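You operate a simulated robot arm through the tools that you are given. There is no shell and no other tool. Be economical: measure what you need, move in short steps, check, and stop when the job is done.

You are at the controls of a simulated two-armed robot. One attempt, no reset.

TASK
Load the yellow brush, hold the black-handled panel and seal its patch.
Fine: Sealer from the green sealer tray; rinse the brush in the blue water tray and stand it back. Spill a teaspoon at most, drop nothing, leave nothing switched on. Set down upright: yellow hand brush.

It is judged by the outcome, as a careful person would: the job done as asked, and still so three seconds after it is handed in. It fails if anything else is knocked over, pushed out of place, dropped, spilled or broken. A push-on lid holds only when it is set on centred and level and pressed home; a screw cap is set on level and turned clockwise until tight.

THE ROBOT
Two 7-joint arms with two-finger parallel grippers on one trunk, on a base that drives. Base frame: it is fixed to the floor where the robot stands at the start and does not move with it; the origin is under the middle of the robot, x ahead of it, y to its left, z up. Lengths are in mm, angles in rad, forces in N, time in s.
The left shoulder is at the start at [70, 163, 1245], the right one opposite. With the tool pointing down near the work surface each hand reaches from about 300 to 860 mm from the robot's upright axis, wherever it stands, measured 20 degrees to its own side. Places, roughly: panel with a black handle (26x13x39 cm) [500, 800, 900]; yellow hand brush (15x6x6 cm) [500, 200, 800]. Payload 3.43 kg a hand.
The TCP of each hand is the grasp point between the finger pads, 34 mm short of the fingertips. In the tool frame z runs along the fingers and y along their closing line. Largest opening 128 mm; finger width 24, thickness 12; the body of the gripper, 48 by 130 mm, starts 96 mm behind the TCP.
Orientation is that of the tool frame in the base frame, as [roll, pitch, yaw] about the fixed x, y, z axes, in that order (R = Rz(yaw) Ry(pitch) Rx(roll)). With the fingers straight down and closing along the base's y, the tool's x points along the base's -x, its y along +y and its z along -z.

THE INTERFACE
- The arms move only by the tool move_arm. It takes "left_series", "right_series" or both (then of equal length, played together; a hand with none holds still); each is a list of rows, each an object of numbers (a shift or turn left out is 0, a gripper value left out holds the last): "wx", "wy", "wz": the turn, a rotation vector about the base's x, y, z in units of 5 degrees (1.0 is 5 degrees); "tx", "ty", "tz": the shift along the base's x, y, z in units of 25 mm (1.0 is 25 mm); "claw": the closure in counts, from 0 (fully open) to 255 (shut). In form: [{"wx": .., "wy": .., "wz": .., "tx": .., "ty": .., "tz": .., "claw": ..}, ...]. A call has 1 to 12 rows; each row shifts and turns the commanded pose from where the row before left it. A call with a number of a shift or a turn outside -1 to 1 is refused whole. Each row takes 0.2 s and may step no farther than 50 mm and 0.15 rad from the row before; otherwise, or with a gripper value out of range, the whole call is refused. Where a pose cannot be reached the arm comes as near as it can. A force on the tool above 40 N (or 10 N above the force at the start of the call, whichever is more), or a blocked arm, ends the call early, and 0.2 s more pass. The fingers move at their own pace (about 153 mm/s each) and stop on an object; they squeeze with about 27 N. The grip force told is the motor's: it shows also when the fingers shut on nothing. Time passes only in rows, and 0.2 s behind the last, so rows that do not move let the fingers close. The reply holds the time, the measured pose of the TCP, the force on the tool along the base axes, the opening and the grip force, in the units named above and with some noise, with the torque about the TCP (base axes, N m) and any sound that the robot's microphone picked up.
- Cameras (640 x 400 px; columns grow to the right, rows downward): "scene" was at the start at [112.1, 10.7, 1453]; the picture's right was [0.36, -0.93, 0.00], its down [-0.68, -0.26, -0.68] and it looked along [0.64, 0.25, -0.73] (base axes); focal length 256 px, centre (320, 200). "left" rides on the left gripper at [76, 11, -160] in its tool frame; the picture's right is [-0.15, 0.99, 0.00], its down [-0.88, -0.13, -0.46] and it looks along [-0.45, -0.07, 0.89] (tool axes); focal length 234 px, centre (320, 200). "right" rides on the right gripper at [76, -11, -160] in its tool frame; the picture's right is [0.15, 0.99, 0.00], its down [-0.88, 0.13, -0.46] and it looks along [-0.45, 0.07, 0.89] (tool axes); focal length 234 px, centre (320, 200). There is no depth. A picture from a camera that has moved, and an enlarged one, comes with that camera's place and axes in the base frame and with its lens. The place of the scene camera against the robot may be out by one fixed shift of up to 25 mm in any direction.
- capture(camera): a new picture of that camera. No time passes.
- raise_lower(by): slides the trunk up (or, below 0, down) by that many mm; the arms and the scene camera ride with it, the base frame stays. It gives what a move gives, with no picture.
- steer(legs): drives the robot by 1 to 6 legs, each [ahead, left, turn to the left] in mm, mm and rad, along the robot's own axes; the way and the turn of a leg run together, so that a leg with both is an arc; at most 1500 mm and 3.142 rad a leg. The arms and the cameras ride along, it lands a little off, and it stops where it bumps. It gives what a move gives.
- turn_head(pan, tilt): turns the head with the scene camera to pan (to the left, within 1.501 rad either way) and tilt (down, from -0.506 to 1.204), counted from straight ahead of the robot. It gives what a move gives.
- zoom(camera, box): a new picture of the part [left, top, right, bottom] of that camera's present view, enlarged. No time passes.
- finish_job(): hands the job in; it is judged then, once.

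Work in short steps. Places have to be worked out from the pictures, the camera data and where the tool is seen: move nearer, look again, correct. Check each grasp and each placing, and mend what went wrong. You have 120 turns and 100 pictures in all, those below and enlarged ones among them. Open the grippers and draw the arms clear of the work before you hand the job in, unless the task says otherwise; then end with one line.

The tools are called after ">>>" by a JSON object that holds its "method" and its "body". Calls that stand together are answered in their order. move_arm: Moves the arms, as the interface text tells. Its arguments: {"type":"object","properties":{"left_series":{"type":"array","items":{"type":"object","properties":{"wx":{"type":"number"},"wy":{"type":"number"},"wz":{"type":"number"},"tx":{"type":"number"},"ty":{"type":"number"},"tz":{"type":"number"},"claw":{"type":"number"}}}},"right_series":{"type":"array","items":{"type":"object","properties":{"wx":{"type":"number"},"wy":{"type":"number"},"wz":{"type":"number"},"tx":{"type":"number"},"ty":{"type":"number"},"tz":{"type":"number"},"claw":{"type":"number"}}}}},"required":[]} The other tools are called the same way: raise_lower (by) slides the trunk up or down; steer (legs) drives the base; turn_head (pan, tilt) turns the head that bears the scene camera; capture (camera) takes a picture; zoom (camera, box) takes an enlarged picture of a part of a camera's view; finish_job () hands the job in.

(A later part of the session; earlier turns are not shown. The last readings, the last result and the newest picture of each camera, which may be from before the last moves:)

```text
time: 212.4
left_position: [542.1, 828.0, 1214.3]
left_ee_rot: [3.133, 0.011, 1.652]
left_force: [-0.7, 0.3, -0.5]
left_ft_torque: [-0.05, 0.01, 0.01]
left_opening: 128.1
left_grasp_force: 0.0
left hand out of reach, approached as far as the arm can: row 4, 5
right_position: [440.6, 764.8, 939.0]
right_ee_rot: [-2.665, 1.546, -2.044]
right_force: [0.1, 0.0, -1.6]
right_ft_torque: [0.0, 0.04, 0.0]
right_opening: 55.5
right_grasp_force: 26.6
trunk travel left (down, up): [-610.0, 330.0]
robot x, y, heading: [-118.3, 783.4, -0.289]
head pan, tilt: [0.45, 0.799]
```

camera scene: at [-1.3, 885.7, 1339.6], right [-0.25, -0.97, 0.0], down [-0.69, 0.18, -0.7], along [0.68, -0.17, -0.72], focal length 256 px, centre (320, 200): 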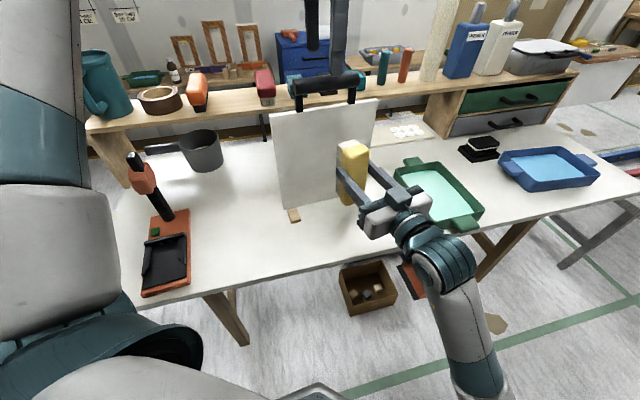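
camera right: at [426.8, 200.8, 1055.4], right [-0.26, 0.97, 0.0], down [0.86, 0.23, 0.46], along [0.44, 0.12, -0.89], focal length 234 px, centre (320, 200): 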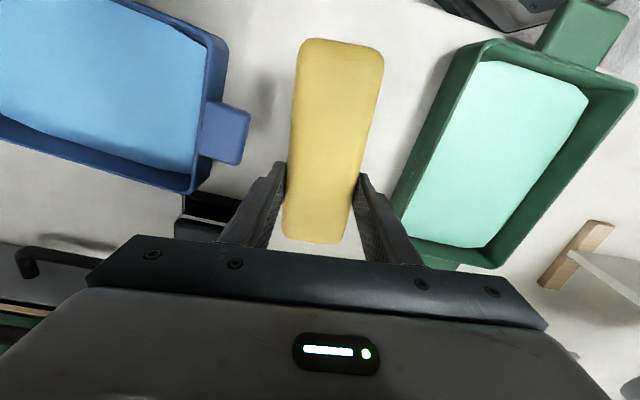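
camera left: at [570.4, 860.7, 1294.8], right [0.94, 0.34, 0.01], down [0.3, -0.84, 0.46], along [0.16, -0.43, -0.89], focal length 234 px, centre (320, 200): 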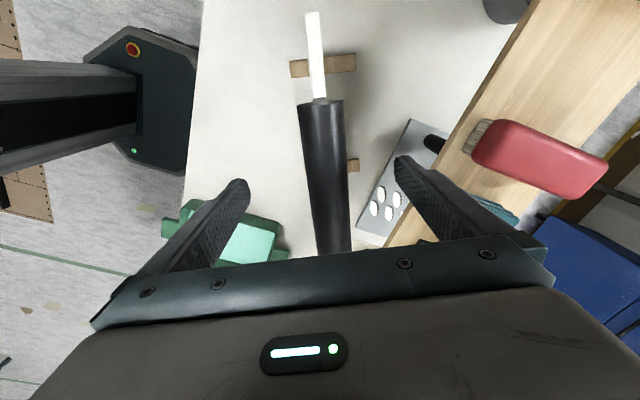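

Very close; I shift the robot 25 mm right, bring the left to y≈806 and lower it onto the bar while turning the brush square to the panel.

>>> {"method": "steer", "body": {"legs": [[0, -25, 0]]}}

>>> {"method": "move_arm", "body": {"left_series": [{"tx": 0.2, "ty": 0.1}, {"tx": 0.15, "tz": -0.5}, {"tz": -0.5}, {"tz": -0.5}, {"tz": -0.5}, {"tz": -0.5}, {"tz": -0.5}, {}], "right_series": [{"wz": -0.8, "tx": -0.3}, {"wz": -0.8, "tx": -0.3}, {"wz": -0.8}, {"wz": -0.8}, {"wz": -0.8}, {"wz": -0.8}, {"wz": -0.8}, {"wz": -0.7}]}}

>>> {"method": "capture", "body": {"camera": "scene"}}

```text
time: 213.2
left_position: [535.9, 806.9, 1214.4]
left_ee_rot: [3.136, 0.011, 1.655]
left_force: [0.1, 0.7, -0.2]
left_ft_torque: [-0.02, 0.03, -0.03]
left_opening: 127.9
left_grasp_force: 0.0
right_position: [433.3, 743.7, 940.0]
right_ee_rot: [-2.682, 1.55, -2.055]
right_force: [0.3, -0.8, -1.7]
right_ft_torque: [-0.06, 0.06, 0.02]
right_opening: 55.8
right_grasp_force: 27.2
trunk travel left (down, up): [-610.0, 330.0]
robot x, y, heading: [-126.4, 761.0, -0.29]
head pan, tilt: [0.45, 0.799]
```

```text
time: 215.0
left_position: [544.8, 806.3, 1139.8]
left_ee_rot: [3.135, 0.01, 1.655]
left_force: [-0.3, -0.3, -0.2]
left_ft_torque: [0.0, 0.02, 0.01]
left_opening: 127.9
left_grasp_force: 0.1
right_position: [436.1, 717.7, 947.0]
right_ee_rot: [-3.076, 1.546, -2.498]
right_force: [0.3, 0.7, -1.6]
right_ft_torque: [0.0, 0.05, 0.03]
right_opening: 55.3
right_grasp_force: 26.9
right hand out of reach, approached as far as the arm can: row 1, 2, 3, 4, 5, 6, 7, 8
trunk travel left (down, up): [-610.0, 330.0]
robot x, y, heading: [-122.5, 758.7, -0.285]
head pan, tilt: [0.45, 0.799]
```

```text
47 pictures are left
camera scene: at [-9.0, 741.7, 1339.5], right [0.16, -0.99, 0.0], down [-0.71, -0.12, -0.7], along [0.69, 0.11, -0.72], focal length 256 px, centre (320, 200)
```

scene: 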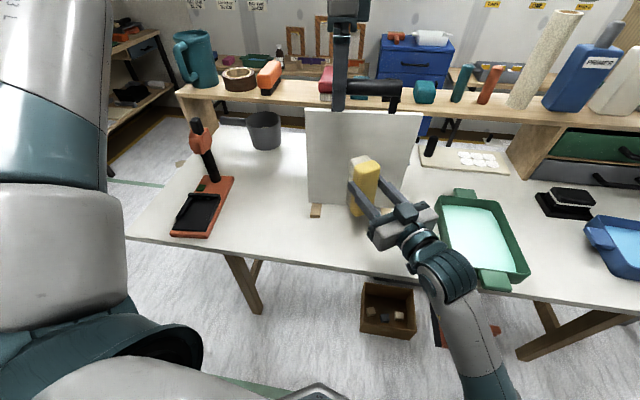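

In this elbow‑low posture the right wrist prefers pointing ~50° inward, so rather than fight it I can turn the light panel to face it (and set it back after). I test right reach at that heading, still off the panel.

>>> {"method": "move_arm", "body": {"right_series": [{"wz": 0.7, "tx": -0.3}, {"wz": 0.7, "tx": -0.3, "ty": 0.5}, {"ty": 0.8, "tx": 0.2}, {"ty": 0.8, "tx": 0.2}, {"ty": 0.5, "tx": 0.2}, {"tz": -0.8}, {"tz": -0.8}, {"tz": -0.7}]}}

>>> {"method": "move_arm", "body": {"right_series": [{"tz": 1}, {"tz": 1}, {"tz": 1}, {"tz": 1}, {"tz": 1}]}}

```text
time: 216.8
left_position: [544.7, 807.2, 1140.2]
left_ee_rot: [3.134, 0.01, 1.654]
left_force: [0.5, 0.0, -0.3]
left_ft_torque: [0.02, 0.01, 0.01]
left_opening: 127.9
left_grasp_force: 0.0
right_position: [436.9, 782.6, 889.8]
right_ee_rot: [-3.058, 1.549, -2.354]
right_force: [0.9, -0.2, -1.8]
right_ft_torque: [-0.04, 0.03, 0.03]
right_opening: 55.5
right_grasp_force: 27.6
trunk travel left (down, up): [-610.0, 330.0]
robot x, y, heading: [-124.1, 758.9, -0.28]
head pan, tilt: [0.45, 0.799]
```

```text
time: 218.0
left_position: [546.5, 807.4, 1139.5]
left_ee_rot: [3.135, 0.01, 1.655]
left_force: [0.4, 0.7, 1.0]
left_ft_torque: [0.0, 0.02, -0.03]
left_opening: 127.8
left_grasp_force: 0.1
right_position: [437.2, 781.2, 1014.8]
right_ee_rot: [-3.123, 1.546, -2.422]
right_force: [-0.2, -0.3, -2.0]
right_ft_torque: [-0.07, 0.03, -0.02]
right_opening: 55.4
right_grasp_force: 26.9
trunk travel left (down, up): [-610.0, 330.0]
robot x, y, heading: [-125.0, 758.2, -0.285]
head pan, tilt: [0.45, 0.799]
```

Full height range is free of limits here. Now to load: I retreat and un-pitch the brush along its own axis, toward the sealer tray, watching for any limit flags so I can return the same way.

>>> {"method": "move_arm", "body": {"right_series": [{"tx": -0.8, "ty": -0.8}, {"tx": -0.6, "ty": -0.8}, {"ty": -0.8}, {"ty": -0.8}, {"ty": -0.8}, {"ty": -0.6}, {"wx": -0.643, "wy": 0.766}, {"wx": -0.643, "wy": 0.766}, {"wx": -0.643, "wy": 0.766}, {"wx": -0.643, "wy": 0.766}, {"wx": -0.643, "wy": 0.766}, {"wx": -0.643, "wy": 0.766}]}}

>>> {"method": "move_arm", "body": {"right_series": [{"wx": -0.643, "wy": 0.766}, {"wx": -0.643, "wy": 0.766}, {"wx": -0.643, "wy": 0.766}, {"wx": -0.643, "wy": 0.766}, {"wx": -0.643, "wy": 0.766}, {"wx": -0.643, "wy": 0.766}, {"wx": -0.643, "wy": 0.766}, {"wx": -0.643, "wy": 0.766}, {"wx": -0.643, "wy": 0.766}, {"wx": -0.643, "wy": 0.766}, {"wx": -0.643, "wy": 0.766}, {"wx": -0.5, "wy": 0.6}]}}

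```text
time: 220.6
left_position: [543.5, 807.5, 1140.0]
left_ee_rot: [3.135, 0.012, 1.656]
left_force: [0.6, 0.1, -0.6]
left_ft_torque: [-0.06, 0.02, 0.02]
left_opening: 128.1
left_grasp_force: 0.0
right_position: [401.8, 667.6, 1014.9]
right_ee_rot: [-3.141, 1.02, -2.442]
right_force: [0.2, -0.1, -1.6]
right_ft_torque: [-0.02, 0.01, 0.0]
right_opening: 55.4
right_grasp_force: 27.0
trunk travel left (down, up): [-610.0, 330.0]
robot x, y, heading: [-122.0, 761.9, -0.288]
head pan, tilt: [0.45, 0.799]
```

```text
time: 223.2
left_position: [544.0, 808.2, 1139.6]
left_ee_rot: [3.137, 0.012, 1.656]
left_force: [0.0, -0.4, 0.1]
left_ft_torque: [0.01, 0.0, 0.01]
left_opening: 128.2
left_grasp_force: 0.0
right_position: [402.2, 668.2, 1013.7]
right_ee_rot: [3.139, -0.006, -2.442]
right_force: [-0.2, 0.0, -1.3]
right_ft_torque: [0.05, -0.01, -0.01]
right_opening: 55.4
right_grasp_force: 27.2
trunk travel left (down, up): [-610.0, 330.0]
robot x, y, heading: [-123.5, 763.3, -0.288]
head pan, tilt: [0.45, 0.799]
```

A smooth path with no limits. I move the brush above the sealer tray, and meanwhile close the left gripper on the bar.

>>> {"method": "move_arm", "body": {"right_series": [{"tx": 0.39, "ty": -0.98, "wz": -0.72}, {"tx": 0.39, "ty": -0.98, "wz": -0.72}, {"tx": 0.39, "ty": -0.98, "wz": -0.72}, {"tx": 0.39, "ty": -0.98, "wz": -0.72}, {"tx": 0.39, "ty": -0.98, "wz": -0.72}, {"tx": 0.39, "ty": -0.98, "wz": -0.72}, {"tx": 0.39, "ty": -0.98, "wz": -0.72}, {"tx": 0.39, "ty": -0.98, "wz": -0.72}, {"tx": 0.39, "ty": -0.98, "wz": -0.72}, {"tx": 0.39, "ty": -0.98, "wz": -0.72}, {}], "left_series": [{"claw": 255}, {}, {}, {}, {}, {}, {}, {}, {}, {}, {}]}}

>>> {"method": "capture", "body": {"camera": "right"}}

```text
time: 225.6
left_position: [544.5, 808.5, 1139.1]
left_ee_rot: [3.133, 0.01, 1.657]
left_force: [0.4, 0.8, 1.0]
left_ft_torque: [-0.16, 0.11, -0.22]
left_opening: 31.1
left_grasp_force: 27.4
right_position: [500.9, 422.4, 1013.7]
right_ee_rot: [3.137, -0.003, -3.07]
right_force: [-0.1, 0.2, -2.2]
right_ft_torque: [0.02, -0.07, 0.01]
right_opening: 55.4
right_grasp_force: 26.7
trunk travel left (down, up): [-610.0, 330.0]
robot x, y, heading: [-125.3, 759.8, -0.291]
head pan, tilt: [0.45, 0.799]
```

```text
46 pictures are left
camera right: at [426.2, 405.7, 1174.8], right [-0.22, 0.98, 0.0], down [0.87, 0.19, 0.45], along [0.44, 0.1, -0.89], focal length 234 px, centre (320, 200)
```

right: 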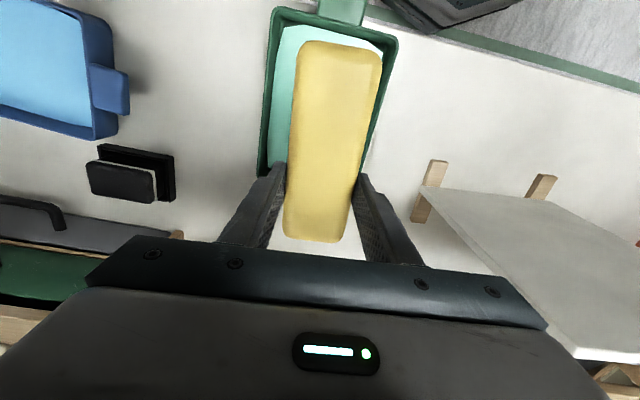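

Tray interior spans about x 373–580, y 348–488, and the brush fits over it. I lower the brush toward the liquid, and meanwhile lift the panel slightly and turn it 36° to face the right hand.

>>> {"method": "move_arm", "body": {"right_series": [{"tz": -0.9, "tx": 0.2}, {"tz": -0.9}, {"tz": -0.9}, {"tz": -0.9}, {"tz": -0.9}, {"tz": -0.9}, {"tz": -0.7}, {"tz": -0.4}, {}, {}, {}, {}], "left_series": [{"tz": 0.3}, {"wz": 0.8}, {"wz": 0.8}, {"wz": 0.8}, {"wz": 0.8}, {"wz": 0.8}, {"wz": 0.8}, {"wz": 0.8}, {"wz": 0.8}, {"wz": 0.8}, {"tz": -0.3}, {}]}}

>>> {"method": "capture", "body": {"camera": "right"}}

>>> {"method": "capture", "body": {"camera": "scene"}}

```text
time: 228.2
left_position: [542.4, 808.9, 1140.5]
left_ee_rot: [3.135, 0.009, 2.287]
left_force: [-1.2, 1.5, 3.9]
left_ft_torque: [-0.42, -0.09, -0.26]
left_opening: 31.0
left_grasp_force: 26.9
right_position: [503.2, 423.0, 852.0]
right_ee_rot: [3.138, -0.005, -3.069]
right_force: [0.5, -0.4, -1.6]
right_ft_torque: [0.02, -0.02, 0.03]
right_opening: 55.3
right_grasp_force: 27.1
trunk travel left (down, up): [-610.0, 330.0]
robot x, y, heading: [-128.7, 760.7, -0.284]
head pan, tilt: [0.45, 0.799]
```

```text
45 pictures are left
camera right: at [428.2, 406.0, 1012.3], right [-0.22, 0.98, 0.0], down [0.87, 0.19, 0.45], along [0.44, 0.1, -0.89], focal length 234 px, centre (320, 200)
```

right: 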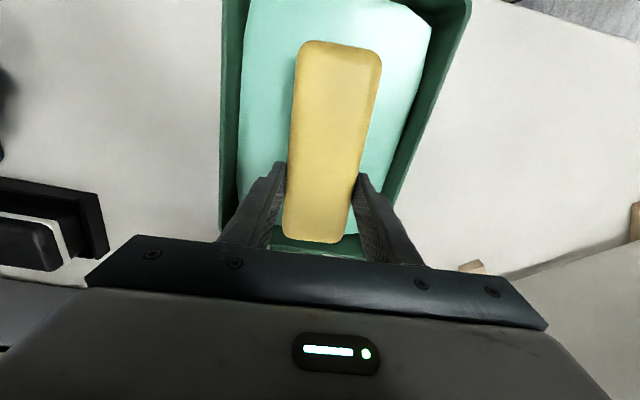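

```text
44 pictures are left
camera scene: at [-10.1, 742.0, 1339.7], right [0.16, -0.99, 0.0], down [-0.71, -0.12, -0.7], along [0.69, 0.11, -0.72], focal length 256 px, centre (320, 200)
```

scene: 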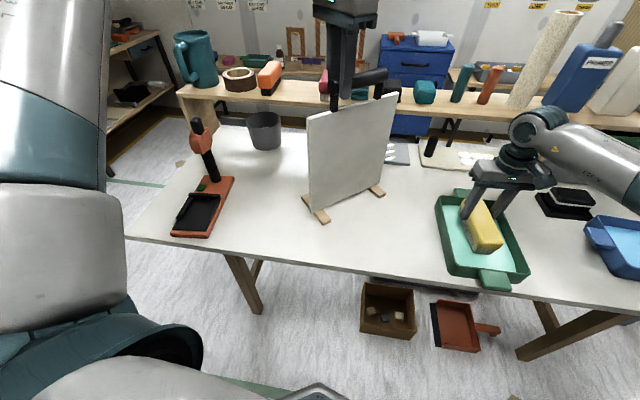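

Panel is turned and standing; the brush is just above the sealer. I dip gently.

>>> {"method": "move_arm", "body": {"right_series": [{"tz": -0.3}, {"tz": -0.3}, {"tz": -0.2}, {}]}}

>>> {"method": "zoom", "body": {"camera": "scene", "box": [400, 170, 560, 300]}}

```text
time: 229.2
left_position: [544.4, 809.8, 1138.6]
left_ee_rot: [3.135, 0.01, 2.284]
left_force: [-1.4, 1.1, 3.7]
left_ft_torque: [-0.03, 0.06, -0.21]
left_opening: 31.1
left_grasp_force: 27.0
right_position: [504.0, 423.9, 831.2]
right_ee_rot: [3.141, -0.003, -3.07]
right_force: [-0.5, -0.1, -1.9]
right_ft_torque: [-0.02, -0.06, -0.01]
right_opening: 55.5
right_grasp_force: 27.3
trunk travel left (down, up): [-610.0, 330.0]
robot x, y, heading: [-121.9, 759.4, -0.289]
head pan, tilt: [0.45, 0.799]
```

```text
3.08 times, centred on (480, 235) of scene
camera zoom: at [-9.4, 741.7, 1339.5], right [0.16, -0.99, 0.0], down [-0.71, -0.12, -0.7], along [0.69, 0.11, -0.72], focal length 787 px, centre (-172, 92)
```

zoom: 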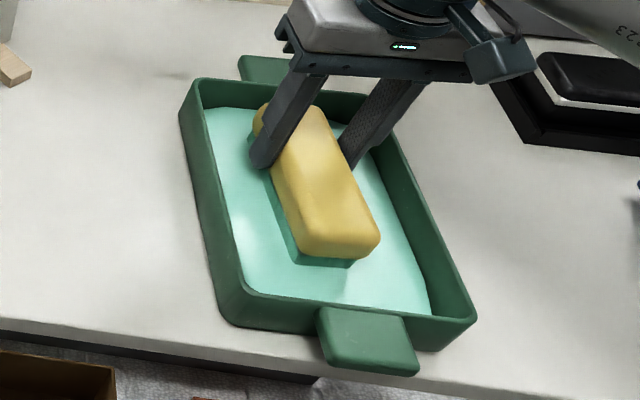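

>>> {"method": "move_arm", "body": {"right_series": [{"tz": -0.2}, {"tz": -0.15}, {}, {"tx": 0.4}, {"tx": -0.4}, {"tx": 0.4}, {"tx": -0.4}, {}]}}

>>> {"method": "zoom", "body": {"camera": "scene", "box": [400, 170, 560, 300]}}

```text
time: 231.0
left_position: [542.5, 811.1, 1141.2]
left_ee_rot: [3.136, 0.012, 2.285]
left_force: [-0.4, 0.0, -0.1]
left_ft_torque: [0.08, -0.21, 0.22]
left_opening: 31.3
left_grasp_force: 26.9
right_position: [504.7, 422.4, 824.3]
right_ee_rot: [3.139, -0.002, -3.071]
right_force: [8.3, 0.8, 16.6]
right_ft_torque: [-0.01, -0.81, 0.09]
right_opening: 55.4
right_grasp_force: 26.8
trunk travel left (down, up): [-610.0, 330.0]
robot x, y, heading: [-122.8, 760.8, -0.285]
head pan, tilt: [0.45, 0.799]
```

```text
3.08 times, centred on (480, 235) of scene
camera zoom: at [-9.9, 743.1, 1339.7], right [0.16, -0.99, 0.0], down [-0.71, -0.12, -0.7], along [0.69, 0.11, -0.72], focal length 787 px, centre (-172, 92)
```

zoom: 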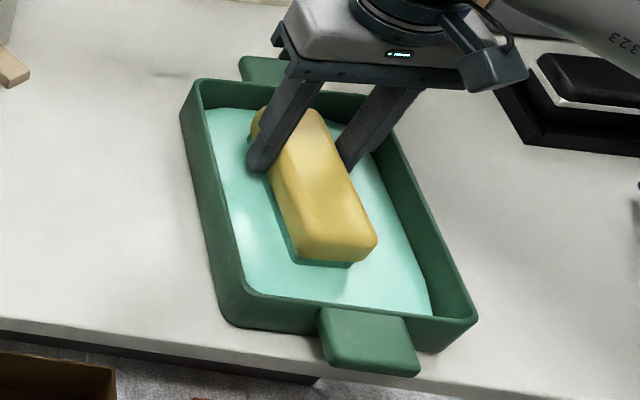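

The bristles touch the tray floor (16 N), so they are in the sealer. I raise a little, let it drip, and look at the bristles.

>>> {"method": "move_arm", "body": {"right_series": [{"tz": 0.3}, {"tz": 0.4}, {"tz": 0.5}, {"tz": 0.8}, {}, {}, {}, {}, {}, {}]}}

>>> {"method": "zoom", "body": {"camera": "scene", "box": [400, 150, 560, 280]}}

```text
time: 233.2
left_position: [544.1, 809.5, 1140.5]
left_ee_rot: [3.133, 0.012, 2.285]
left_force: [0.3, 1.3, 6.5]
left_ft_torque: [0.03, -0.03, 0.23]
left_opening: 31.2
left_grasp_force: 27.3
right_position: [503.9, 422.7, 873.0]
right_ee_rot: [3.138, -0.002, -3.07]
right_force: [0.6, -0.3, -2.5]
right_ft_torque: [0.01, -0.04, -0.01]
right_opening: 55.3
right_grasp_force: 27.5
trunk travel left (down, up): [-610.0, 330.0]
robot x, y, heading: [-122.2, 762.6, -0.287]
head pan, tilt: [0.45, 0.799]
```

```text
3.08 times, centred on (480, 215) of scene
camera zoom: at [-9.4, 741.8, 1339.6], right [0.16, -0.99, 0.0], down [-0.71, -0.12, -0.7], along [0.69, 0.11, -0.72], focal length 787 px, centre (-172, 154)
```

zoom: 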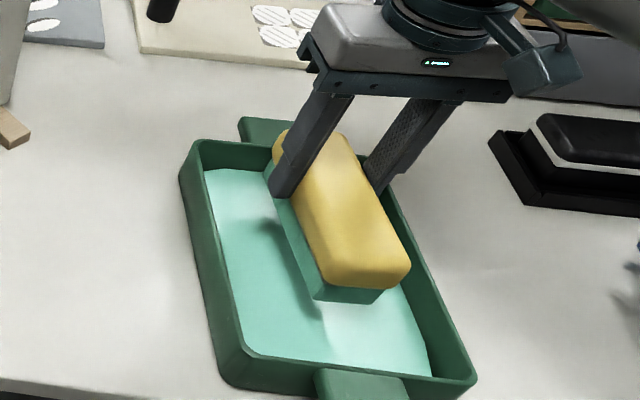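

The bristles are now green with sealer. I let it drain a moment, rise, and retrace the tested path toward the panel.

>>> {"method": "move_arm", "body": {"right_series": [{}, {}, {}, {"tz": 0.8}, {"tz": 1}, {"tz": 1}, {"tz": 1}, {"tz": 1}, {"tz": 0.8}, {}, {}, {}]}}

>>> {"method": "move_arm", "body": {"right_series": [{"tx": -0.41, "ty": 0.98, "wz": 0.72}, {"tx": -0.41, "ty": 0.98, "wz": 0.72}, {"tx": -0.41, "ty": 0.98, "wz": 0.72}, {"tx": -0.41, "ty": 0.98, "wz": 0.72}, {"tx": -0.41, "ty": 0.98, "wz": 0.72}, {"tx": -0.41, "ty": 0.98, "wz": 0.72}, {"tx": -0.41, "ty": 0.98, "wz": 0.72}, {"tx": -0.41, "ty": 0.98, "wz": 0.72}, {"tx": -0.41, "ty": 0.98, "wz": 0.72}, {"tx": -0.41, "ty": 0.98, "wz": 0.72}]}}

>>> {"method": "move_arm", "body": {"right_series": [{"wx": 0.643, "wy": -0.766}, {"wx": 0.643, "wy": -0.766}, {"wx": 0.643, "wy": -0.766}, {"wx": 0.643, "wy": -0.766}, {"wx": 0.643, "wy": -0.766}, {"wx": 0.643, "wy": -0.766}, {"wx": 0.643, "wy": -0.766}, {"wx": 0.643, "wy": -0.766}, {"wx": 0.643, "wy": -0.766}, {"wx": 0.643, "wy": -0.766}, {"wx": 0.643, "wy": -0.766}, {"wx": 0.643, "wy": -0.766}]}}

>>> {"method": "move_arm", "body": {"right_series": [{"wx": 0.643, "wy": -0.766}, {"wx": 0.643, "wy": -0.766}, {"wx": 0.643, "wy": -0.766}, {"wx": 0.643, "wy": -0.766}, {"wx": 0.643, "wy": -0.766}, {"wx": 0.643, "wy": -0.766}]}}

>>> {"method": "capture", "body": {"camera": "scene"}}

```text
time: 235.8
left_position: [544.6, 807.7, 1139.9]
left_ee_rot: [3.135, 0.01, 2.285]
left_force: [-0.4, 1.0, 5.7]
left_ft_torque: [0.03, 0.0, 0.18]
left_opening: 31.0
left_grasp_force: 27.2
right_position: [503.6, 419.9, 1011.5]
right_ee_rot: [3.137, -0.003, -3.07]
right_force: [0.4, -0.9, -1.9]
right_ft_torque: [0.03, -0.02, -0.01]
right_opening: 55.3
right_grasp_force: 26.6
trunk travel left (down, up): [-610.0, 330.0]
robot x, y, heading: [-121.7, 758.4, -0.287]
head pan, tilt: [0.45, 0.799]
```

```text
time: 238.0
left_position: [543.4, 809.3, 1141.4]
left_ee_rot: [3.135, 0.011, 2.285]
left_force: [-0.6, -2.2, 2.7]
left_ft_torque: [0.01, -0.06, -0.21]
left_opening: 31.2
left_grasp_force: 27.2
right_position: [402.6, 668.3, 1012.8]
right_ee_rot: [3.141, -0.002, -2.442]
right_force: [1.2, 1.3, -2.3]
right_ft_torque: [-0.01, -0.03, 0.01]
right_opening: 55.4
right_grasp_force: 27.0
trunk travel left (down, up): [-610.0, 330.0]
robot x, y, heading: [-121.9, 759.2, -0.287]
head pan, tilt: [0.45, 0.799]
```

```text
time: 240.6
left_position: [544.3, 808.4, 1139.3]
left_ee_rot: [3.136, 0.01, 2.285]
left_force: [0.3, -0.7, 1.3]
left_ft_torque: [0.21, 0.22, 0.19]
left_opening: 31.0
left_grasp_force: 27.2
right_position: [403.0, 664.4, 1013.2]
right_ee_rot: [3.14, 1.044, -2.442]
right_force: [0.5, -0.5, -2.2]
right_ft_torque: [-0.03, 0.03, -0.02]
right_opening: 55.4
right_grasp_force: 26.9
trunk travel left (down, up): [-610.0, 330.0]
robot x, y, heading: [-124.1, 758.9, -0.287]
head pan, tilt: [0.45, 0.799]
```

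```text
time: 242.0
left_position: [544.4, 809.0, 1138.9]
left_ee_rot: [3.133, 0.012, 2.284]
left_force: [-0.8, 0.1, 1.7]
left_ft_torque: [-0.11, -0.14, -0.23]
left_opening: 31.1
left_grasp_force: 26.7
right_position: [402.2, 666.9, 1013.8]
right_ee_rot: [-2.503, 1.568, -1.804]
right_force: [-0.2, 0.4, -1.0]
right_ft_torque: [-0.02, 0.04, 0.01]
right_opening: 55.6
right_grasp_force: 27.7
trunk travel left (down, up): [-610.0, 330.0]
robot x, y, heading: [-125.7, 759.5, -0.287]
head pan, tilt: [0.45, 0.799]
```

```text
40 pictures are left
camera scene: at [-9.1, 741.5, 1339.6], right [0.16, -0.99, 0.0], down [-0.71, -0.12, -0.7], along [0.69, 0.11, -0.72], focal length 256 px, centre (320, 200)
```

scene: 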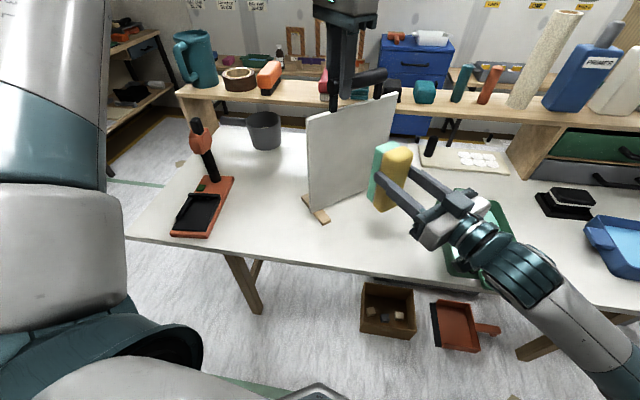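

The loaded brush faces the panel squarely. I approach to about 20 mm from the face at the upper level.

>>> {"method": "move_arm", "body": {"right_series": [{"tx": 0.67, "ty": 0.57, "tz": 0.4}, {"tx": 0.67, "ty": 0.57, "tz": 0.4}, {"tx": 0.67, "ty": 0.57}, {"tx": 0.67, "ty": 0.57}, {"tx": 0.67, "ty": 0.57}]}}

>>> {"method": "zoom", "body": {"camera": "scene", "box": [270, 70, 450, 240]}}

```text
time: 243.2
left_position: [544.3, 808.1, 1140.3]
left_ee_rot: [3.134, 0.012, 2.284]
left_force: [-0.7, 0.1, 0.5]
left_ft_torque: [-0.22, -0.16, -0.17]
left_opening: 30.8
left_grasp_force: 26.7
right_position: [487.0, 739.7, 1031.3]
right_ee_rot: [-2.669, 1.564, -1.968]
right_force: [-0.5, -0.2, -1.8]
right_ft_torque: [-0.04, 0.02, 0.0]
right_opening: 55.6
right_grasp_force: 27.1
trunk travel left (down, up): [-610.0, 330.0]
robot x, y, heading: [-123.5, 759.7, -0.281]
head pan, tilt: [0.45, 0.799]
```

```text
2.35 times, centred on (360, 155) of scene
camera zoom: at [-8.9, 742.0, 1339.6], right [0.16, -0.99, 0.0], down [-0.71, -0.12, -0.7], along [0.69, 0.11, -0.72], focal length 602 px, centre (226, 306)
```

zoom: 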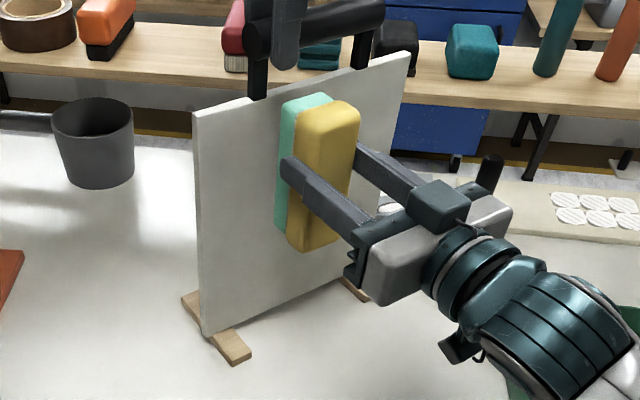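

About 20 mm to go. I advance in small steps until light contact.

>>> {"method": "move_arm", "body": {"right_series": [{"tx": 0.25, "ty": 0.2}, {"tx": 0.25, "ty": 0.2}, {"tx": 0.12, "ty": 0.1}, {}]}}

```text
time: 244.2
left_position: [544.4, 808.4, 1139.5]
left_ee_rot: [3.135, 0.01, 2.284]
left_force: [-0.3, -0.3, 2.4]
left_ft_torque: [-0.04, 0.01, 0.2]
left_opening: 31.3
left_grasp_force: 26.7
right_position: [501.2, 750.6, 1032.9]
right_ee_rot: [-2.788, 1.567, -2.087]
right_force: [0.0, -0.4, -2.4]
right_ft_torque: [-0.03, 0.04, 0.0]
right_opening: 55.6
right_grasp_force: 27.0
trunk travel left (down, up): [-610.0, 330.0]
robot x, y, heading: [-125.9, 762.5, -0.283]
head pan, tilt: [0.45, 0.799]
```

>>> {"method": "move_arm", "body": {"right_series": [{"tx": 0.092, "ty": 0.077}, {"tx": 0.092, "ty": 0.077}, {"tx": 0.092, "ty": 0.077}, {}]}}

>>> {"method": "zoom", "body": {"camera": "scene", "box": [270, 70, 450, 240]}}

```text
time: 245.2
left_position: [542.7, 809.2, 1139.9]
left_ee_rot: [3.133, 0.012, 2.286]
left_force: [17.8, 13.8, 12.5]
left_ft_torque: [0.26, -0.51, 0.35]
left_opening: 31.2
left_grasp_force: 27.4
right_position: [507.6, 755.3, 1032.3]
right_ee_rot: [-2.706, 1.566, -2.005]
right_force: [-19.9, -16.2, -2.9]
right_ft_torque: [0.06, -0.09, 0.64]
right_opening: 55.6
right_grasp_force: 27.0
trunk travel left (down, up): [-610.0, 330.0]
robot x, y, heading: [-122.4, 759.3, -0.286]
head pan, tilt: [0.45, 0.799]
```

```text
2.35 times, centred on (360, 155) of scene
camera zoom: at [-10.2, 741.3, 1339.8], right [0.16, -0.99, 0.0], down [-0.71, -0.12, -0.7], along [0.69, 0.11, -0.72], focal length 602 px, centre (226, 306)
```

zoom: 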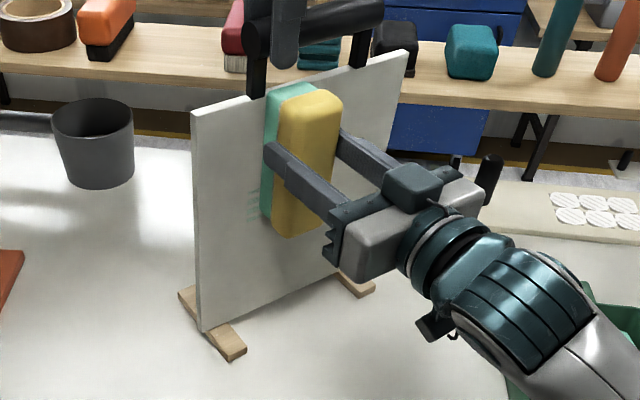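

Contact made (≈25 N) and a green mark shows. I ease off slightly and stroke toward the panel's far-left edge.

>>> {"method": "move_arm", "body": {"right_series": [{"tx": -0.06, "ty": -0.05}, {"tx": -0.334, "ty": 0.398}, {"tx": -0.334, "ty": 0.398}, {"tx": -0.334, "ty": 0.398}, {"tx": -0.334, "ty": 0.398}, {"tx": -0.334, "ty": 0.398}]}}

>>> {"method": "zoom", "body": {"camera": "scene", "box": [270, 70, 450, 240]}}

```text
time: 246.6
left_position: [543.4, 807.7, 1140.9]
left_ee_rot: [3.133, 0.012, 2.286]
left_force: [4.1, -0.8, 19.7]
left_ft_torque: [0.04, 0.02, 0.33]
left_opening: 31.3
left_grasp_force: 26.6
right_position: [464.2, 805.8, 1032.2]
right_ee_rot: [-2.487, 1.566, -1.785]
right_force: [-0.4, 0.1, -2.5]
right_ft_torque: [-0.04, 0.04, -0.05]
right_opening: 55.3
right_grasp_force: 27.1
trunk travel left (down, up): [-610.0, 330.0]
robot x, y, heading: [-122.5, 759.4, -0.285]
head pan, tilt: [0.45, 0.799]
```

```text
2.35 times, centred on (360, 155) of scene
camera zoom: at [-10.4, 742.0, 1339.8], right [0.16, -0.99, 0.0], down [-0.71, -0.12, -0.7], along [0.69, 0.11, -0.72], focal length 602 px, centre (226, 306)
```

zoom: 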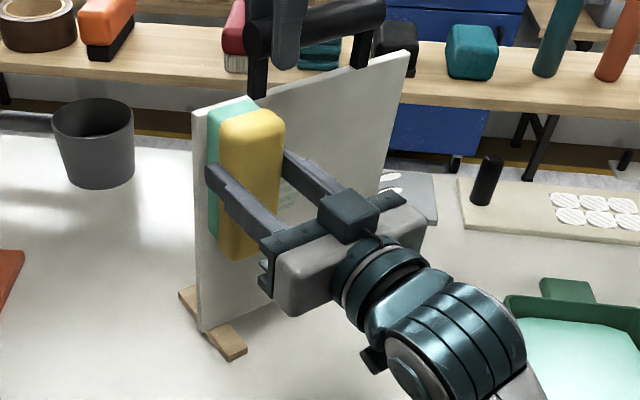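

>>> {"method": "zoom", "body": {"camera": "scene", "box": [320, 85, 400, 205]}}

```text
3.33 times, centred on (360, 145) of scene
camera zoom: at [-10.4, 742.0, 1339.8], right [0.16, -0.99, 0.0], down [-0.71, -0.12, -0.7], along [0.69, 0.11, -0.72], focal length 852 px, centre (187, 383)
```

zoom: 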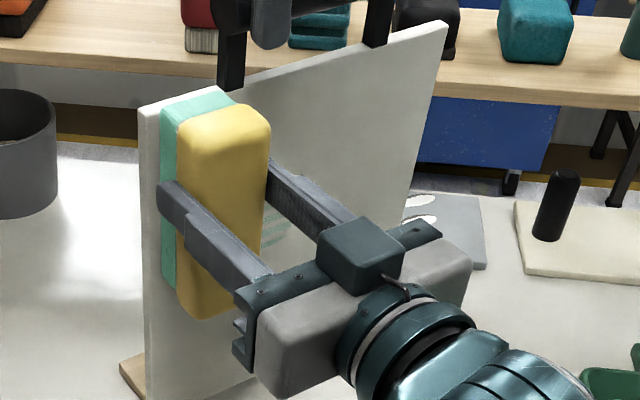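

Green streaks only show on the middle of the panel — likely the real patch. I back off to see it.

>>> {"method": "move_arm", "body": {"right_series": [{"tx": -0.7, "ty": -0.55}, {"tx": 0.3, "ty": -0.9}, {"tx": 0.1, "ty": -1}, {"ty": -1}, {"ty": -1}, {"ty": -1}, {"ty": -1}]}}

>>> {"method": "zoom", "body": {"camera": "scene", "box": [290, 85, 410, 230]}}

```text
time: 248.2
left_position: [542.5, 808.6, 1140.2]
left_ee_rot: [3.136, 0.01, 2.285]
left_force: [1.9, 0.6, 13.9]
left_ft_torque: [0.1, 0.09, 0.25]
left_opening: 30.9
left_grasp_force: 27.3
right_position: [456.5, 643.7, 1034.6]
right_ee_rot: [-2.679, 1.567, -1.976]
right_force: [0.6, 0.4, -2.1]
right_ft_torque: [-0.03, 0.01, 0.0]
right_opening: 55.6
right_grasp_force: 27.1
trunk travel left (down, up): [-610.0, 330.0]
robot x, y, heading: [-124.2, 761.0, -0.289]
head pan, tilt: [0.45, 0.799]
```

```text
2.76 times, centred on (350, 158) of scene
camera zoom: at [-10.5, 741.2, 1339.7], right [0.16, -0.99, 0.0], down [-0.71, -0.12, -0.7], along [0.69, 0.11, -0.72], focal length 706 px, centre (237, 317)
```

zoom: 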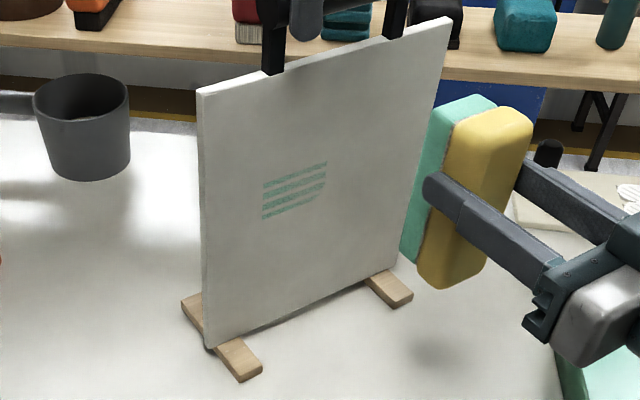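

The patch is now visible: roughly the panel's central ~115 mm wide area, z≈880–975, with streaks where I painted. I re-approach at z≈950 from the right side, turning 2° more to match the panel, and press lightly.

>>> {"method": "move_arm", "body": {"right_series": [{"tx": 0.86, "ty": 0.2, "tz": -0.68, "wz": 0.08}, {"tx": 0.86, "ty": 0.2, "tz": -0.68, "wz": 0.08}, {"tx": 0.86, "ty": 0.2, "tz": -0.68, "wz": 0.08}, {"tx": 0.86, "ty": 0.2, "tz": -0.68, "wz": 0.08}, {"tx": 0.86, "ty": 0.2, "tz": -0.68, "wz": 0.08}, {"tx": 0.15, "ty": 0.14}, {"tx": 0.1, "ty": 0.09}, {}]}}

```text
time: 250.0
left_position: [542.6, 807.7, 1140.1]
left_ee_rot: [3.135, 0.011, 2.285]
left_force: [0.1, 1.7, 8.5]
left_ft_torque: [-0.01, -0.02, 0.33]
left_opening: 30.9
left_grasp_force: 27.4
right_position: [570.6, 674.7, 948.4]
right_ee_rot: [-2.688, 1.565, -1.952]
right_force: [-0.2, 0.6, -1.5]
right_ft_torque: [-0.03, 0.04, -0.01]
right_opening: 55.2
right_grasp_force: 26.9
trunk travel left (down, up): [-610.0, 330.0]
robot x, y, heading: [-125.7, 762.0, -0.283]
head pan, tilt: [0.45, 0.799]
```

Not touching yet; I advance in 3 mm steps.

>>> {"method": "move_arm", "body": {"right_series": [{"tx": 0.088, "ty": 0.081}, {"tx": 0.088, "ty": 0.081}, {"tx": 0.088, "ty": 0.081}, {}]}}

```text
time: 251.0
left_position: [543.9, 808.9, 1140.7]
left_ee_rot: [3.134, 0.01, 2.286]
left_force: [6.7, 5.2, 6.4]
left_ft_torque: [0.02, -0.28, 1.04]
left_opening: 31.2
left_grasp_force: 26.6
right_position: [579.2, 679.3, 947.9]
right_ee_rot: [-2.614, 1.566, -1.876]
right_force: [-8.6, -5.7, -2.2]
right_ft_torque: [0.23, -0.25, -0.14]
right_opening: 55.3
right_grasp_force: 26.6
trunk travel left (down, up): [-610.0, 330.0]
robot x, y, heading: [-122.8, 761.6, -0.284]
head pan, tilt: [0.45, 0.799]
```

Contact ≈10 N. I stroke left along the measured panel line, about 150 mm.

>>> {"method": "move_arm", "body": {"right_series": [{"tx": -0.421, "ty": 0.427, "wz": 0.2}, {"tx": -0.421, "ty": 0.427, "wz": 0.2}, {"tx": -0.421, "ty": 0.427}, {"tx": -0.421, "ty": 0.427}, {"tx": -0.421, "ty": 0.427}, {"tx": -0.421, "ty": 0.427}, {"tx": -0.421, "ty": 0.427}, {"tx": -0.421, "ty": 0.427}, {"tx": -0.421, "ty": 0.427}, {"tx": -0.421, "ty": 0.427}]}}

>>> {"method": "zoom", "body": {"camera": "scene", "box": [290, 85, 410, 230]}}

```text
time: 253.2
left_position: [543.1, 809.8, 1140.2]
left_ee_rot: [3.135, 0.011, 2.284]
left_force: [0.7, 0.6, 6.6]
left_ft_torque: [-0.19, -0.17, 0.21]
left_opening: 30.8
left_grasp_force: 26.4
right_position: [474.5, 787.7, 946.4]
right_ee_rot: [-2.762, 1.565, -1.99]
right_force: [-0.3, 0.6, -0.9]
right_ft_torque: [-0.02, 0.05, 0.03]
right_opening: 55.5
right_grasp_force: 26.7
trunk travel left (down, up): [-610.0, 330.0]
robot x, y, heading: [-123.6, 760.9, -0.284]
head pan, tilt: [0.45, 0.799]
```

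```text
2.76 times, centred on (350, 158) of scene
camera zoom: at [-9.3, 741.9, 1339.6], right [0.16, -0.99, 0.0], down [-0.71, -0.12, -0.7], along [0.69, 0.11, -0.72], focal length 706 px, centre (237, 317)
```

zoom: 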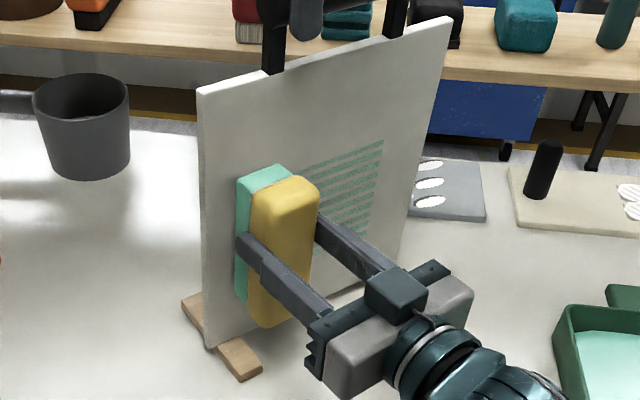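

Good: streaks now span the patch width. At this end contact is light, so I press in a bit, shift 5 mm down to fill between streaks, and check.

>>> {"method": "move_arm", "body": {"right_series": [{"tz": -0.2, "tx": 0.085, "ty": 0.084}, {"tx": 0.085, "ty": 0.084}, {}]}}

```text
time: 254.0
left_position: [542.4, 807.6, 1141.1]
left_ee_rot: [3.136, 0.009, 2.286]
left_force: [2.3, 1.2, 5.6]
left_ft_torque: [0.0, -0.07, 0.23]
left_opening: 31.1
left_grasp_force: 27.0
right_position: [478.2, 792.0, 942.5]
right_ee_rot: [-2.775, 1.564, -2.007]
right_force: [-3.2, -2.3, -1.4]
right_ft_torque: [-0.18, 0.26, -0.05]
right_opening: 55.5
right_grasp_force: 26.8
trunk travel left (down, up): [-610.0, 330.0]
robot x, y, heading: [-124.8, 761.2, -0.287]
head pan, tilt: [0.45, 0.799]
```

>>> {"method": "move_arm", "body": {"right_series": [{"tx": 0.05, "ty": 0.04}, {"tx": 0.402, "ty": -0.446}, {"tx": 0.402, "ty": -0.446}, {"tx": 0.402, "ty": -0.446}, {"tx": 0.402, "ty": -0.446}, {"tx": 0.402, "ty": -0.446}, {"tx": 0.402, "ty": -0.446}, {"tx": 0.402, "ty": -0.446}, {"tx": 0.402, "ty": -0.446}, {"tx": 0.402, "ty": -0.446}, {"tx": 0.402, "ty": -0.446}]}}

>>> {"method": "zoom", "body": {"camera": "scene", "box": [290, 85, 410, 230]}}

```text
time: 256.4
left_position: [543.8, 807.5, 1139.8]
left_ee_rot: [3.133, 0.01, 2.284]
left_force: [5.1, 1.8, 13.0]
left_ft_torque: [-0.03, -0.16, 0.73]
left_opening: 31.2
left_grasp_force: 27.0
right_position: [581.1, 680.3, 945.4]
right_ee_rot: [-2.748, 1.566, -1.977]
right_force: [-2.8, -3.7, -0.4]
right_ft_torque: [0.15, -0.16, -0.1]
right_opening: 55.3
right_grasp_force: 27.1
trunk travel left (down, up): [-610.0, 330.0]
robot x, y, heading: [-125.3, 761.2, -0.287]
head pan, tilt: [0.45, 0.799]
```

```text
2.76 times, centred on (350, 158) of scene
camera zoom: at [-10.0, 741.5, 1339.7], right [0.16, -0.99, 0.0], down [-0.71, -0.12, -0.7], along [0.69, 0.11, -0.72], focal length 706 px, centre (237, 317)
```

zoom: 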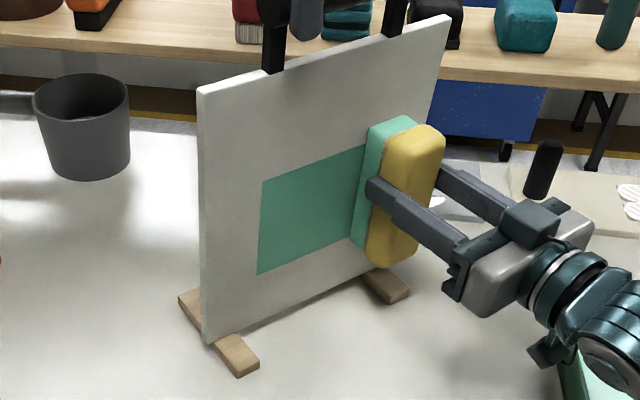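

The patch is now solid green. I back the brush away and inspect the whole patch.

>>> {"method": "move_arm", "body": {"right_series": [{"tx": -0.7, "ty": -0.65}, {"tx": -0.7, "ty": -0.65}, {"tx": -0.5, "ty": -0.8}, {"tx": -0.5, "ty": -0.8}, {"tx": -0.5, "ty": -0.4}, {"tx": -0.5}]}}

>>> {"method": "zoom", "body": {"camera": "scene", "box": [290, 85, 410, 230]}}

>>> {"method": "capture", "body": {"camera": "scene"}}

```text
time: 257.8
left_position: [543.0, 807.5, 1140.5]
left_ee_rot: [3.134, 0.01, 2.283]
left_force: [2.0, 0.3, 11.7]
left_ft_torque: [-0.01, -0.01, 0.22]
left_opening: 31.1
left_grasp_force: 27.3
right_position: [494.1, 598.5, 942.7]
right_ee_rot: [-2.56, 1.566, -1.791]
right_force: [-0.3, -0.4, -1.7]
right_ft_torque: [-0.03, 0.05, -0.01]
right_opening: 55.5
right_grasp_force: 27.1
trunk travel left (down, up): [-610.0, 330.0]
robot x, y, heading: [-123.9, 762.5, -0.284]
head pan, tilt: [0.45, 0.799]
```

```text
2.76 times, centred on (350, 158) of scene
camera zoom: at [-10.0, 741.4, 1339.6], right [0.16, -0.99, 0.0], down [-0.71, -0.12, -0.7], along [0.69, 0.11, -0.72], focal length 706 px, centre (237, 317)
```

zoom: 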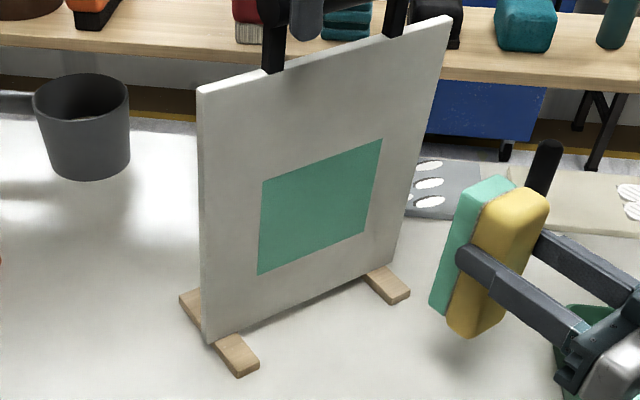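

```text
31 pictures are left
camera scene: at [-10.0, 741.4, 1339.6], right [0.16, -0.99, 0.0], down [-0.71, -0.12, -0.7], along [0.69, 0.11, -0.72], focal length 256 px, centre (320, 200)
```

scene: 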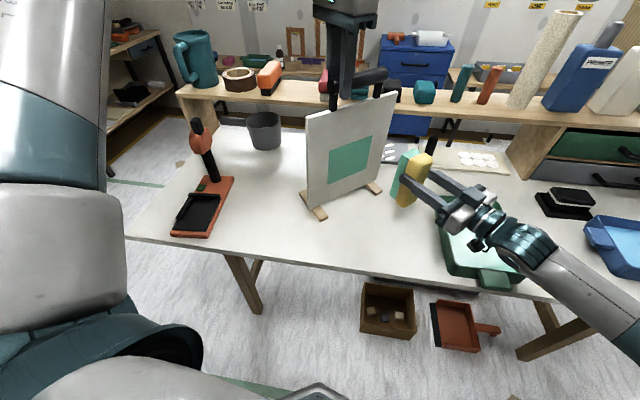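

The patch is evenly and fully sealed. I move the brush away while un-pitching it, and set the panel back to its original angle with the left hand.

>>> {"method": "move_arm", "body": {"right_series": [{"tx": -0.8, "ty": -0.4, "tz": 0.6}, {"tx": -0.8, "ty": -0.4, "tz": 0.6}, {"tx": -0.8, "ty": -0.2, "tz": 0.6}, {"tx": -0.8, "tz": 0.6}, {"wx": -0.67, "wy": 0.743}, {"wx": -0.67, "wy": 0.743}, {"wx": -0.67, "wy": 0.743}, {"wx": -0.67, "wy": 0.743}, {"wx": -0.67, "wy": 0.743}, {"wx": -0.67, "wy": 0.743}, {"wx": -0.67, "wy": 0.743}, {"wx": -0.67, "wy": 0.743}], "left_series": [{}, {}, {}, {}, {"tz": 0.3}, {"wz": -0.8}, {"wz": -0.8}, {"wz": -0.8}, {"wz": -0.8}, {"wz": -0.8}, {"wz": -0.8}, {"wz": -0.8}]}}

>>> {"method": "move_arm", "body": {"right_series": [{"wx": -0.67, "wy": 0.743}, {"wx": -0.67, "wy": 0.743}, {"wx": -0.67, "wy": 0.743}, {"wx": -0.67, "wy": 0.743}, {"wx": -0.67, "wy": 0.743}, {"wx": -0.67, "wy": 0.743}, {"wx": -0.67, "wy": 0.743}, {"wx": -0.67, "wy": 0.743}, {"wx": -0.67, "wy": 0.743}, {"wx": -0.6, "wy": 0.67}], "left_series": [{"wz": -0.8}, {"wz": -0.8}, {"tx": 0.04, "ty": 0.04}, {"tz": -0.15}, {"tz": -0.12}, {}, {}, {}, {}, {}]}}

>>> {"method": "zoom", "body": {"camera": "scene", "box": [250, 60, 450, 250]}}

```text
time: 260.4
left_position: [544.6, 808.0, 1147.0]
left_ee_rot: [3.137, 0.009, 1.796]
left_force: [1.0, 0.7, -4.2]
left_ft_torque: [0.1, 0.03, 0.19]
left_opening: 31.2
left_grasp_force: 26.5
right_position: [415.7, 573.7, 1002.2]
right_ee_rot: [3.107, 0.866, -2.406]
right_force: [0.5, 0.1, -1.4]
right_ft_torque: [-0.01, -0.03, 0.01]
right_opening: 55.3
right_grasp_force: 26.9
trunk travel left (down, up): [-610.0, 330.0]
robot x, y, heading: [-125.7, 762.1, -0.285]
head pan, tilt: [0.45, 0.799]
```

```text
time: 262.6
left_position: [545.0, 808.8, 1141.4]
left_ee_rot: [3.135, 0.008, 1.656]
left_force: [0.5, 0.7, 0.2]
left_ft_torque: [-0.29, -0.18, 0.21]
left_opening: 31.1
left_grasp_force: 26.9
right_position: [415.4, 571.9, 1002.3]
right_ee_rot: [3.104, 0.0, -2.404]
right_force: [0.1, -0.6, -2.4]
right_ft_torque: [-0.02, -0.02, -0.01]
right_opening: 55.5
right_grasp_force: 27.3
trunk travel left (down, up): [-610.0, 330.0]
robot x, y, heading: [-124.7, 757.4, -0.283]
head pan, tilt: [0.45, 0.799]
```

```text
2.11 times, centred on (350, 155) of scene
camera zoom: at [-8.5, 741.9, 1339.4], right [0.16, -0.99, 0.0], down [-0.71, -0.12, -0.7], along [0.69, 0.11, -0.72], focal length 538 px, centre (257, 295)
```

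zoom: 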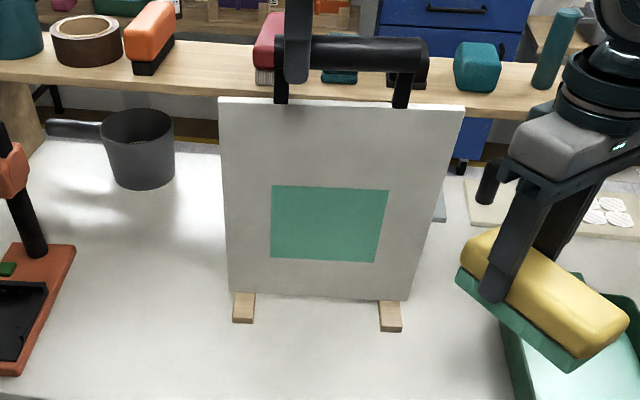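

Panel restored to its place and square. I settle it, release the bar, raise the left hand, and then drive to face the water tray and the brush's place.

>>> {"method": "move_arm", "body": {"left_series": [{"tz": -0.06}, {}, {"claw": 0}, {}, {}, {"tz": 0.8}, {"tz": 0.8}, {"tz": 0.8}, {"tz": 0.4}, {"tx": -0.8}, {"tx": -0.8}]}}

>>> {"method": "zoom", "body": {"camera": "scene", "box": [250, 60, 450, 250]}}

```text
time: 265.0
left_position: [504.0, 808.9, 1210.0]
left_ee_rot: [3.133, 0.012, 1.658]
left_force: [0.1, 0.8, -0.3]
left_ft_torque: [0.02, -0.02, 0.03]
left_opening: 127.7
left_grasp_force: 0.0
right_position: [414.8, 573.7, 1002.7]
right_ee_rot: [3.104, 0.007, -2.406]
right_force: [0.1, -0.3, -2.2]
right_ft_torque: [0.03, -0.04, 0.01]
right_opening: 55.2
right_grasp_force: 27.1
trunk travel left (down, up): [-610.0, 330.0]
robot x, y, heading: [-124.7, 764.5, -0.282]
head pan, tilt: [0.45, 0.799]
```

```text
2.11 times, centred on (350, 155) of scene
camera zoom: at [-9.6, 741.7, 1339.6], right [0.16, -0.99, 0.0], down [-0.71, -0.12, -0.7], along [0.69, 0.11, -0.72], focal length 538 px, centre (257, 295)
```

zoom: 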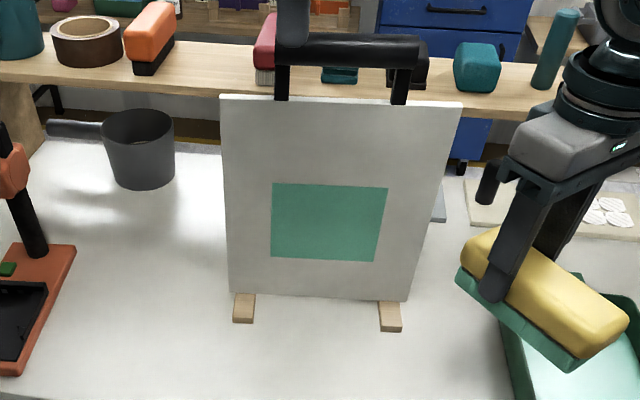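

Panel stands free with the patch sealed; no drips seen. I drive to the water tray side.

>>> {"method": "steer", "body": {"legs": [[183, -499, 0], [0, 0, 0.285], [30, 0, 0]]}}

>>> {"method": "move_arm", "body": {"right_series": [{"wz": 0.5, "tz": 0.2}, {"wz": 0.5, "tz": 0.2}, {"wz": 0.5}, {"wz": 0.5}, {"wz": 0.5}]}}

>>> {"method": "capture", "body": {"camera": "right"}}

>>> {"method": "capture", "body": {"camera": "scene"}}

```text
time: 269.4
left_position: [527.4, 444.6, 1211.9]
left_ee_rot: [3.133, 0.01, 1.933]
left_force: [1.0, -0.5, 0.6]
left_ft_torque: [-0.04, -0.06, 0.01]
left_opening: 128.0
left_grasp_force: 0.0
right_position: [504.9, 193.5, 1005.1]
right_ee_rot: [3.107, 0.006, -2.128]
right_force: [0.6, 0.3, -1.6]
right_ft_torque: [0.01, -0.06, 0.02]
right_opening: 55.5
right_grasp_force: 27.1
trunk travel left (down, up): [-610.0, 330.0]
robot x, y, heading: [-59.3, 227.2, -0.009]
head pan, tilt: [0.45, 0.799]
```

```text
time: 270.6
left_position: [530.3, 446.1, 1210.3]
left_ee_rot: [3.134, 0.01, 1.933]
left_force: [0.6, -0.5, -0.1]
left_ft_torque: [-0.02, -0.02, -0.01]
left_opening: 127.9
left_grasp_force: 0.0
right_position: [508.1, 192.5, 1013.2]
right_ee_rot: [3.104, 0.005, -1.907]
right_force: [0.5, -0.3, -1.8]
right_ft_torque: [0.01, 0.0, 0.02]
right_opening: 55.3
right_grasp_force: 27.0
trunk travel left (down, up): [-610.0, 330.0]
robot x, y, heading: [-59.0, 227.1, -0.008]
head pan, tilt: [0.45, 0.799]
```

```text
28 pictures are left
camera right: at [497.8, 115.6, 1172.2], right [-0.98, 0.19, 0.04], down [0.18, 0.87, 0.46], along [0.06, 0.46, -0.89], focal length 234 px, centre (320, 200)
```

right: 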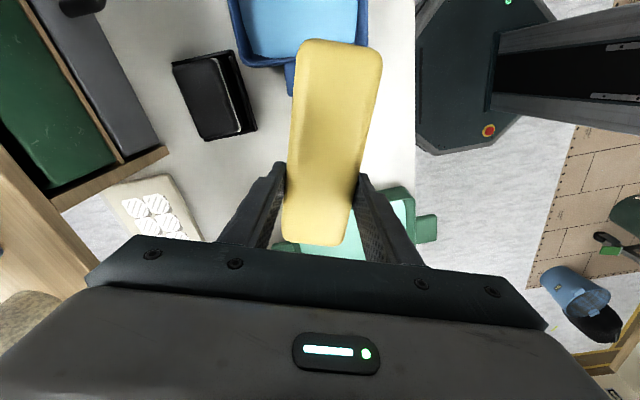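

```text
27 pictures are left
camera scene: at [49.3, 242.4, 1339.5], right [0.43, -0.9, 0.0], down [-0.65, -0.31, -0.7], along [0.63, 0.3, -0.72], focal length 256 px, centre (320, 200)
```

scene: 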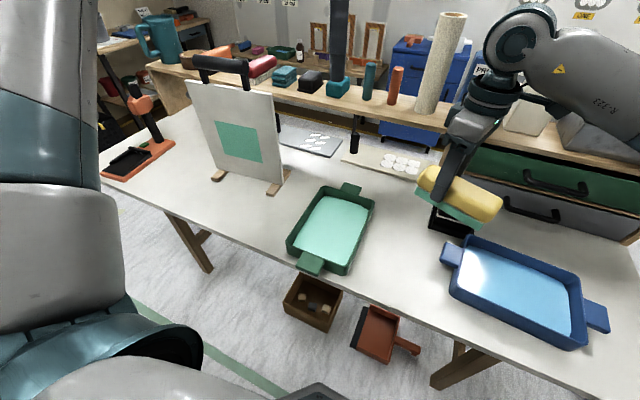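

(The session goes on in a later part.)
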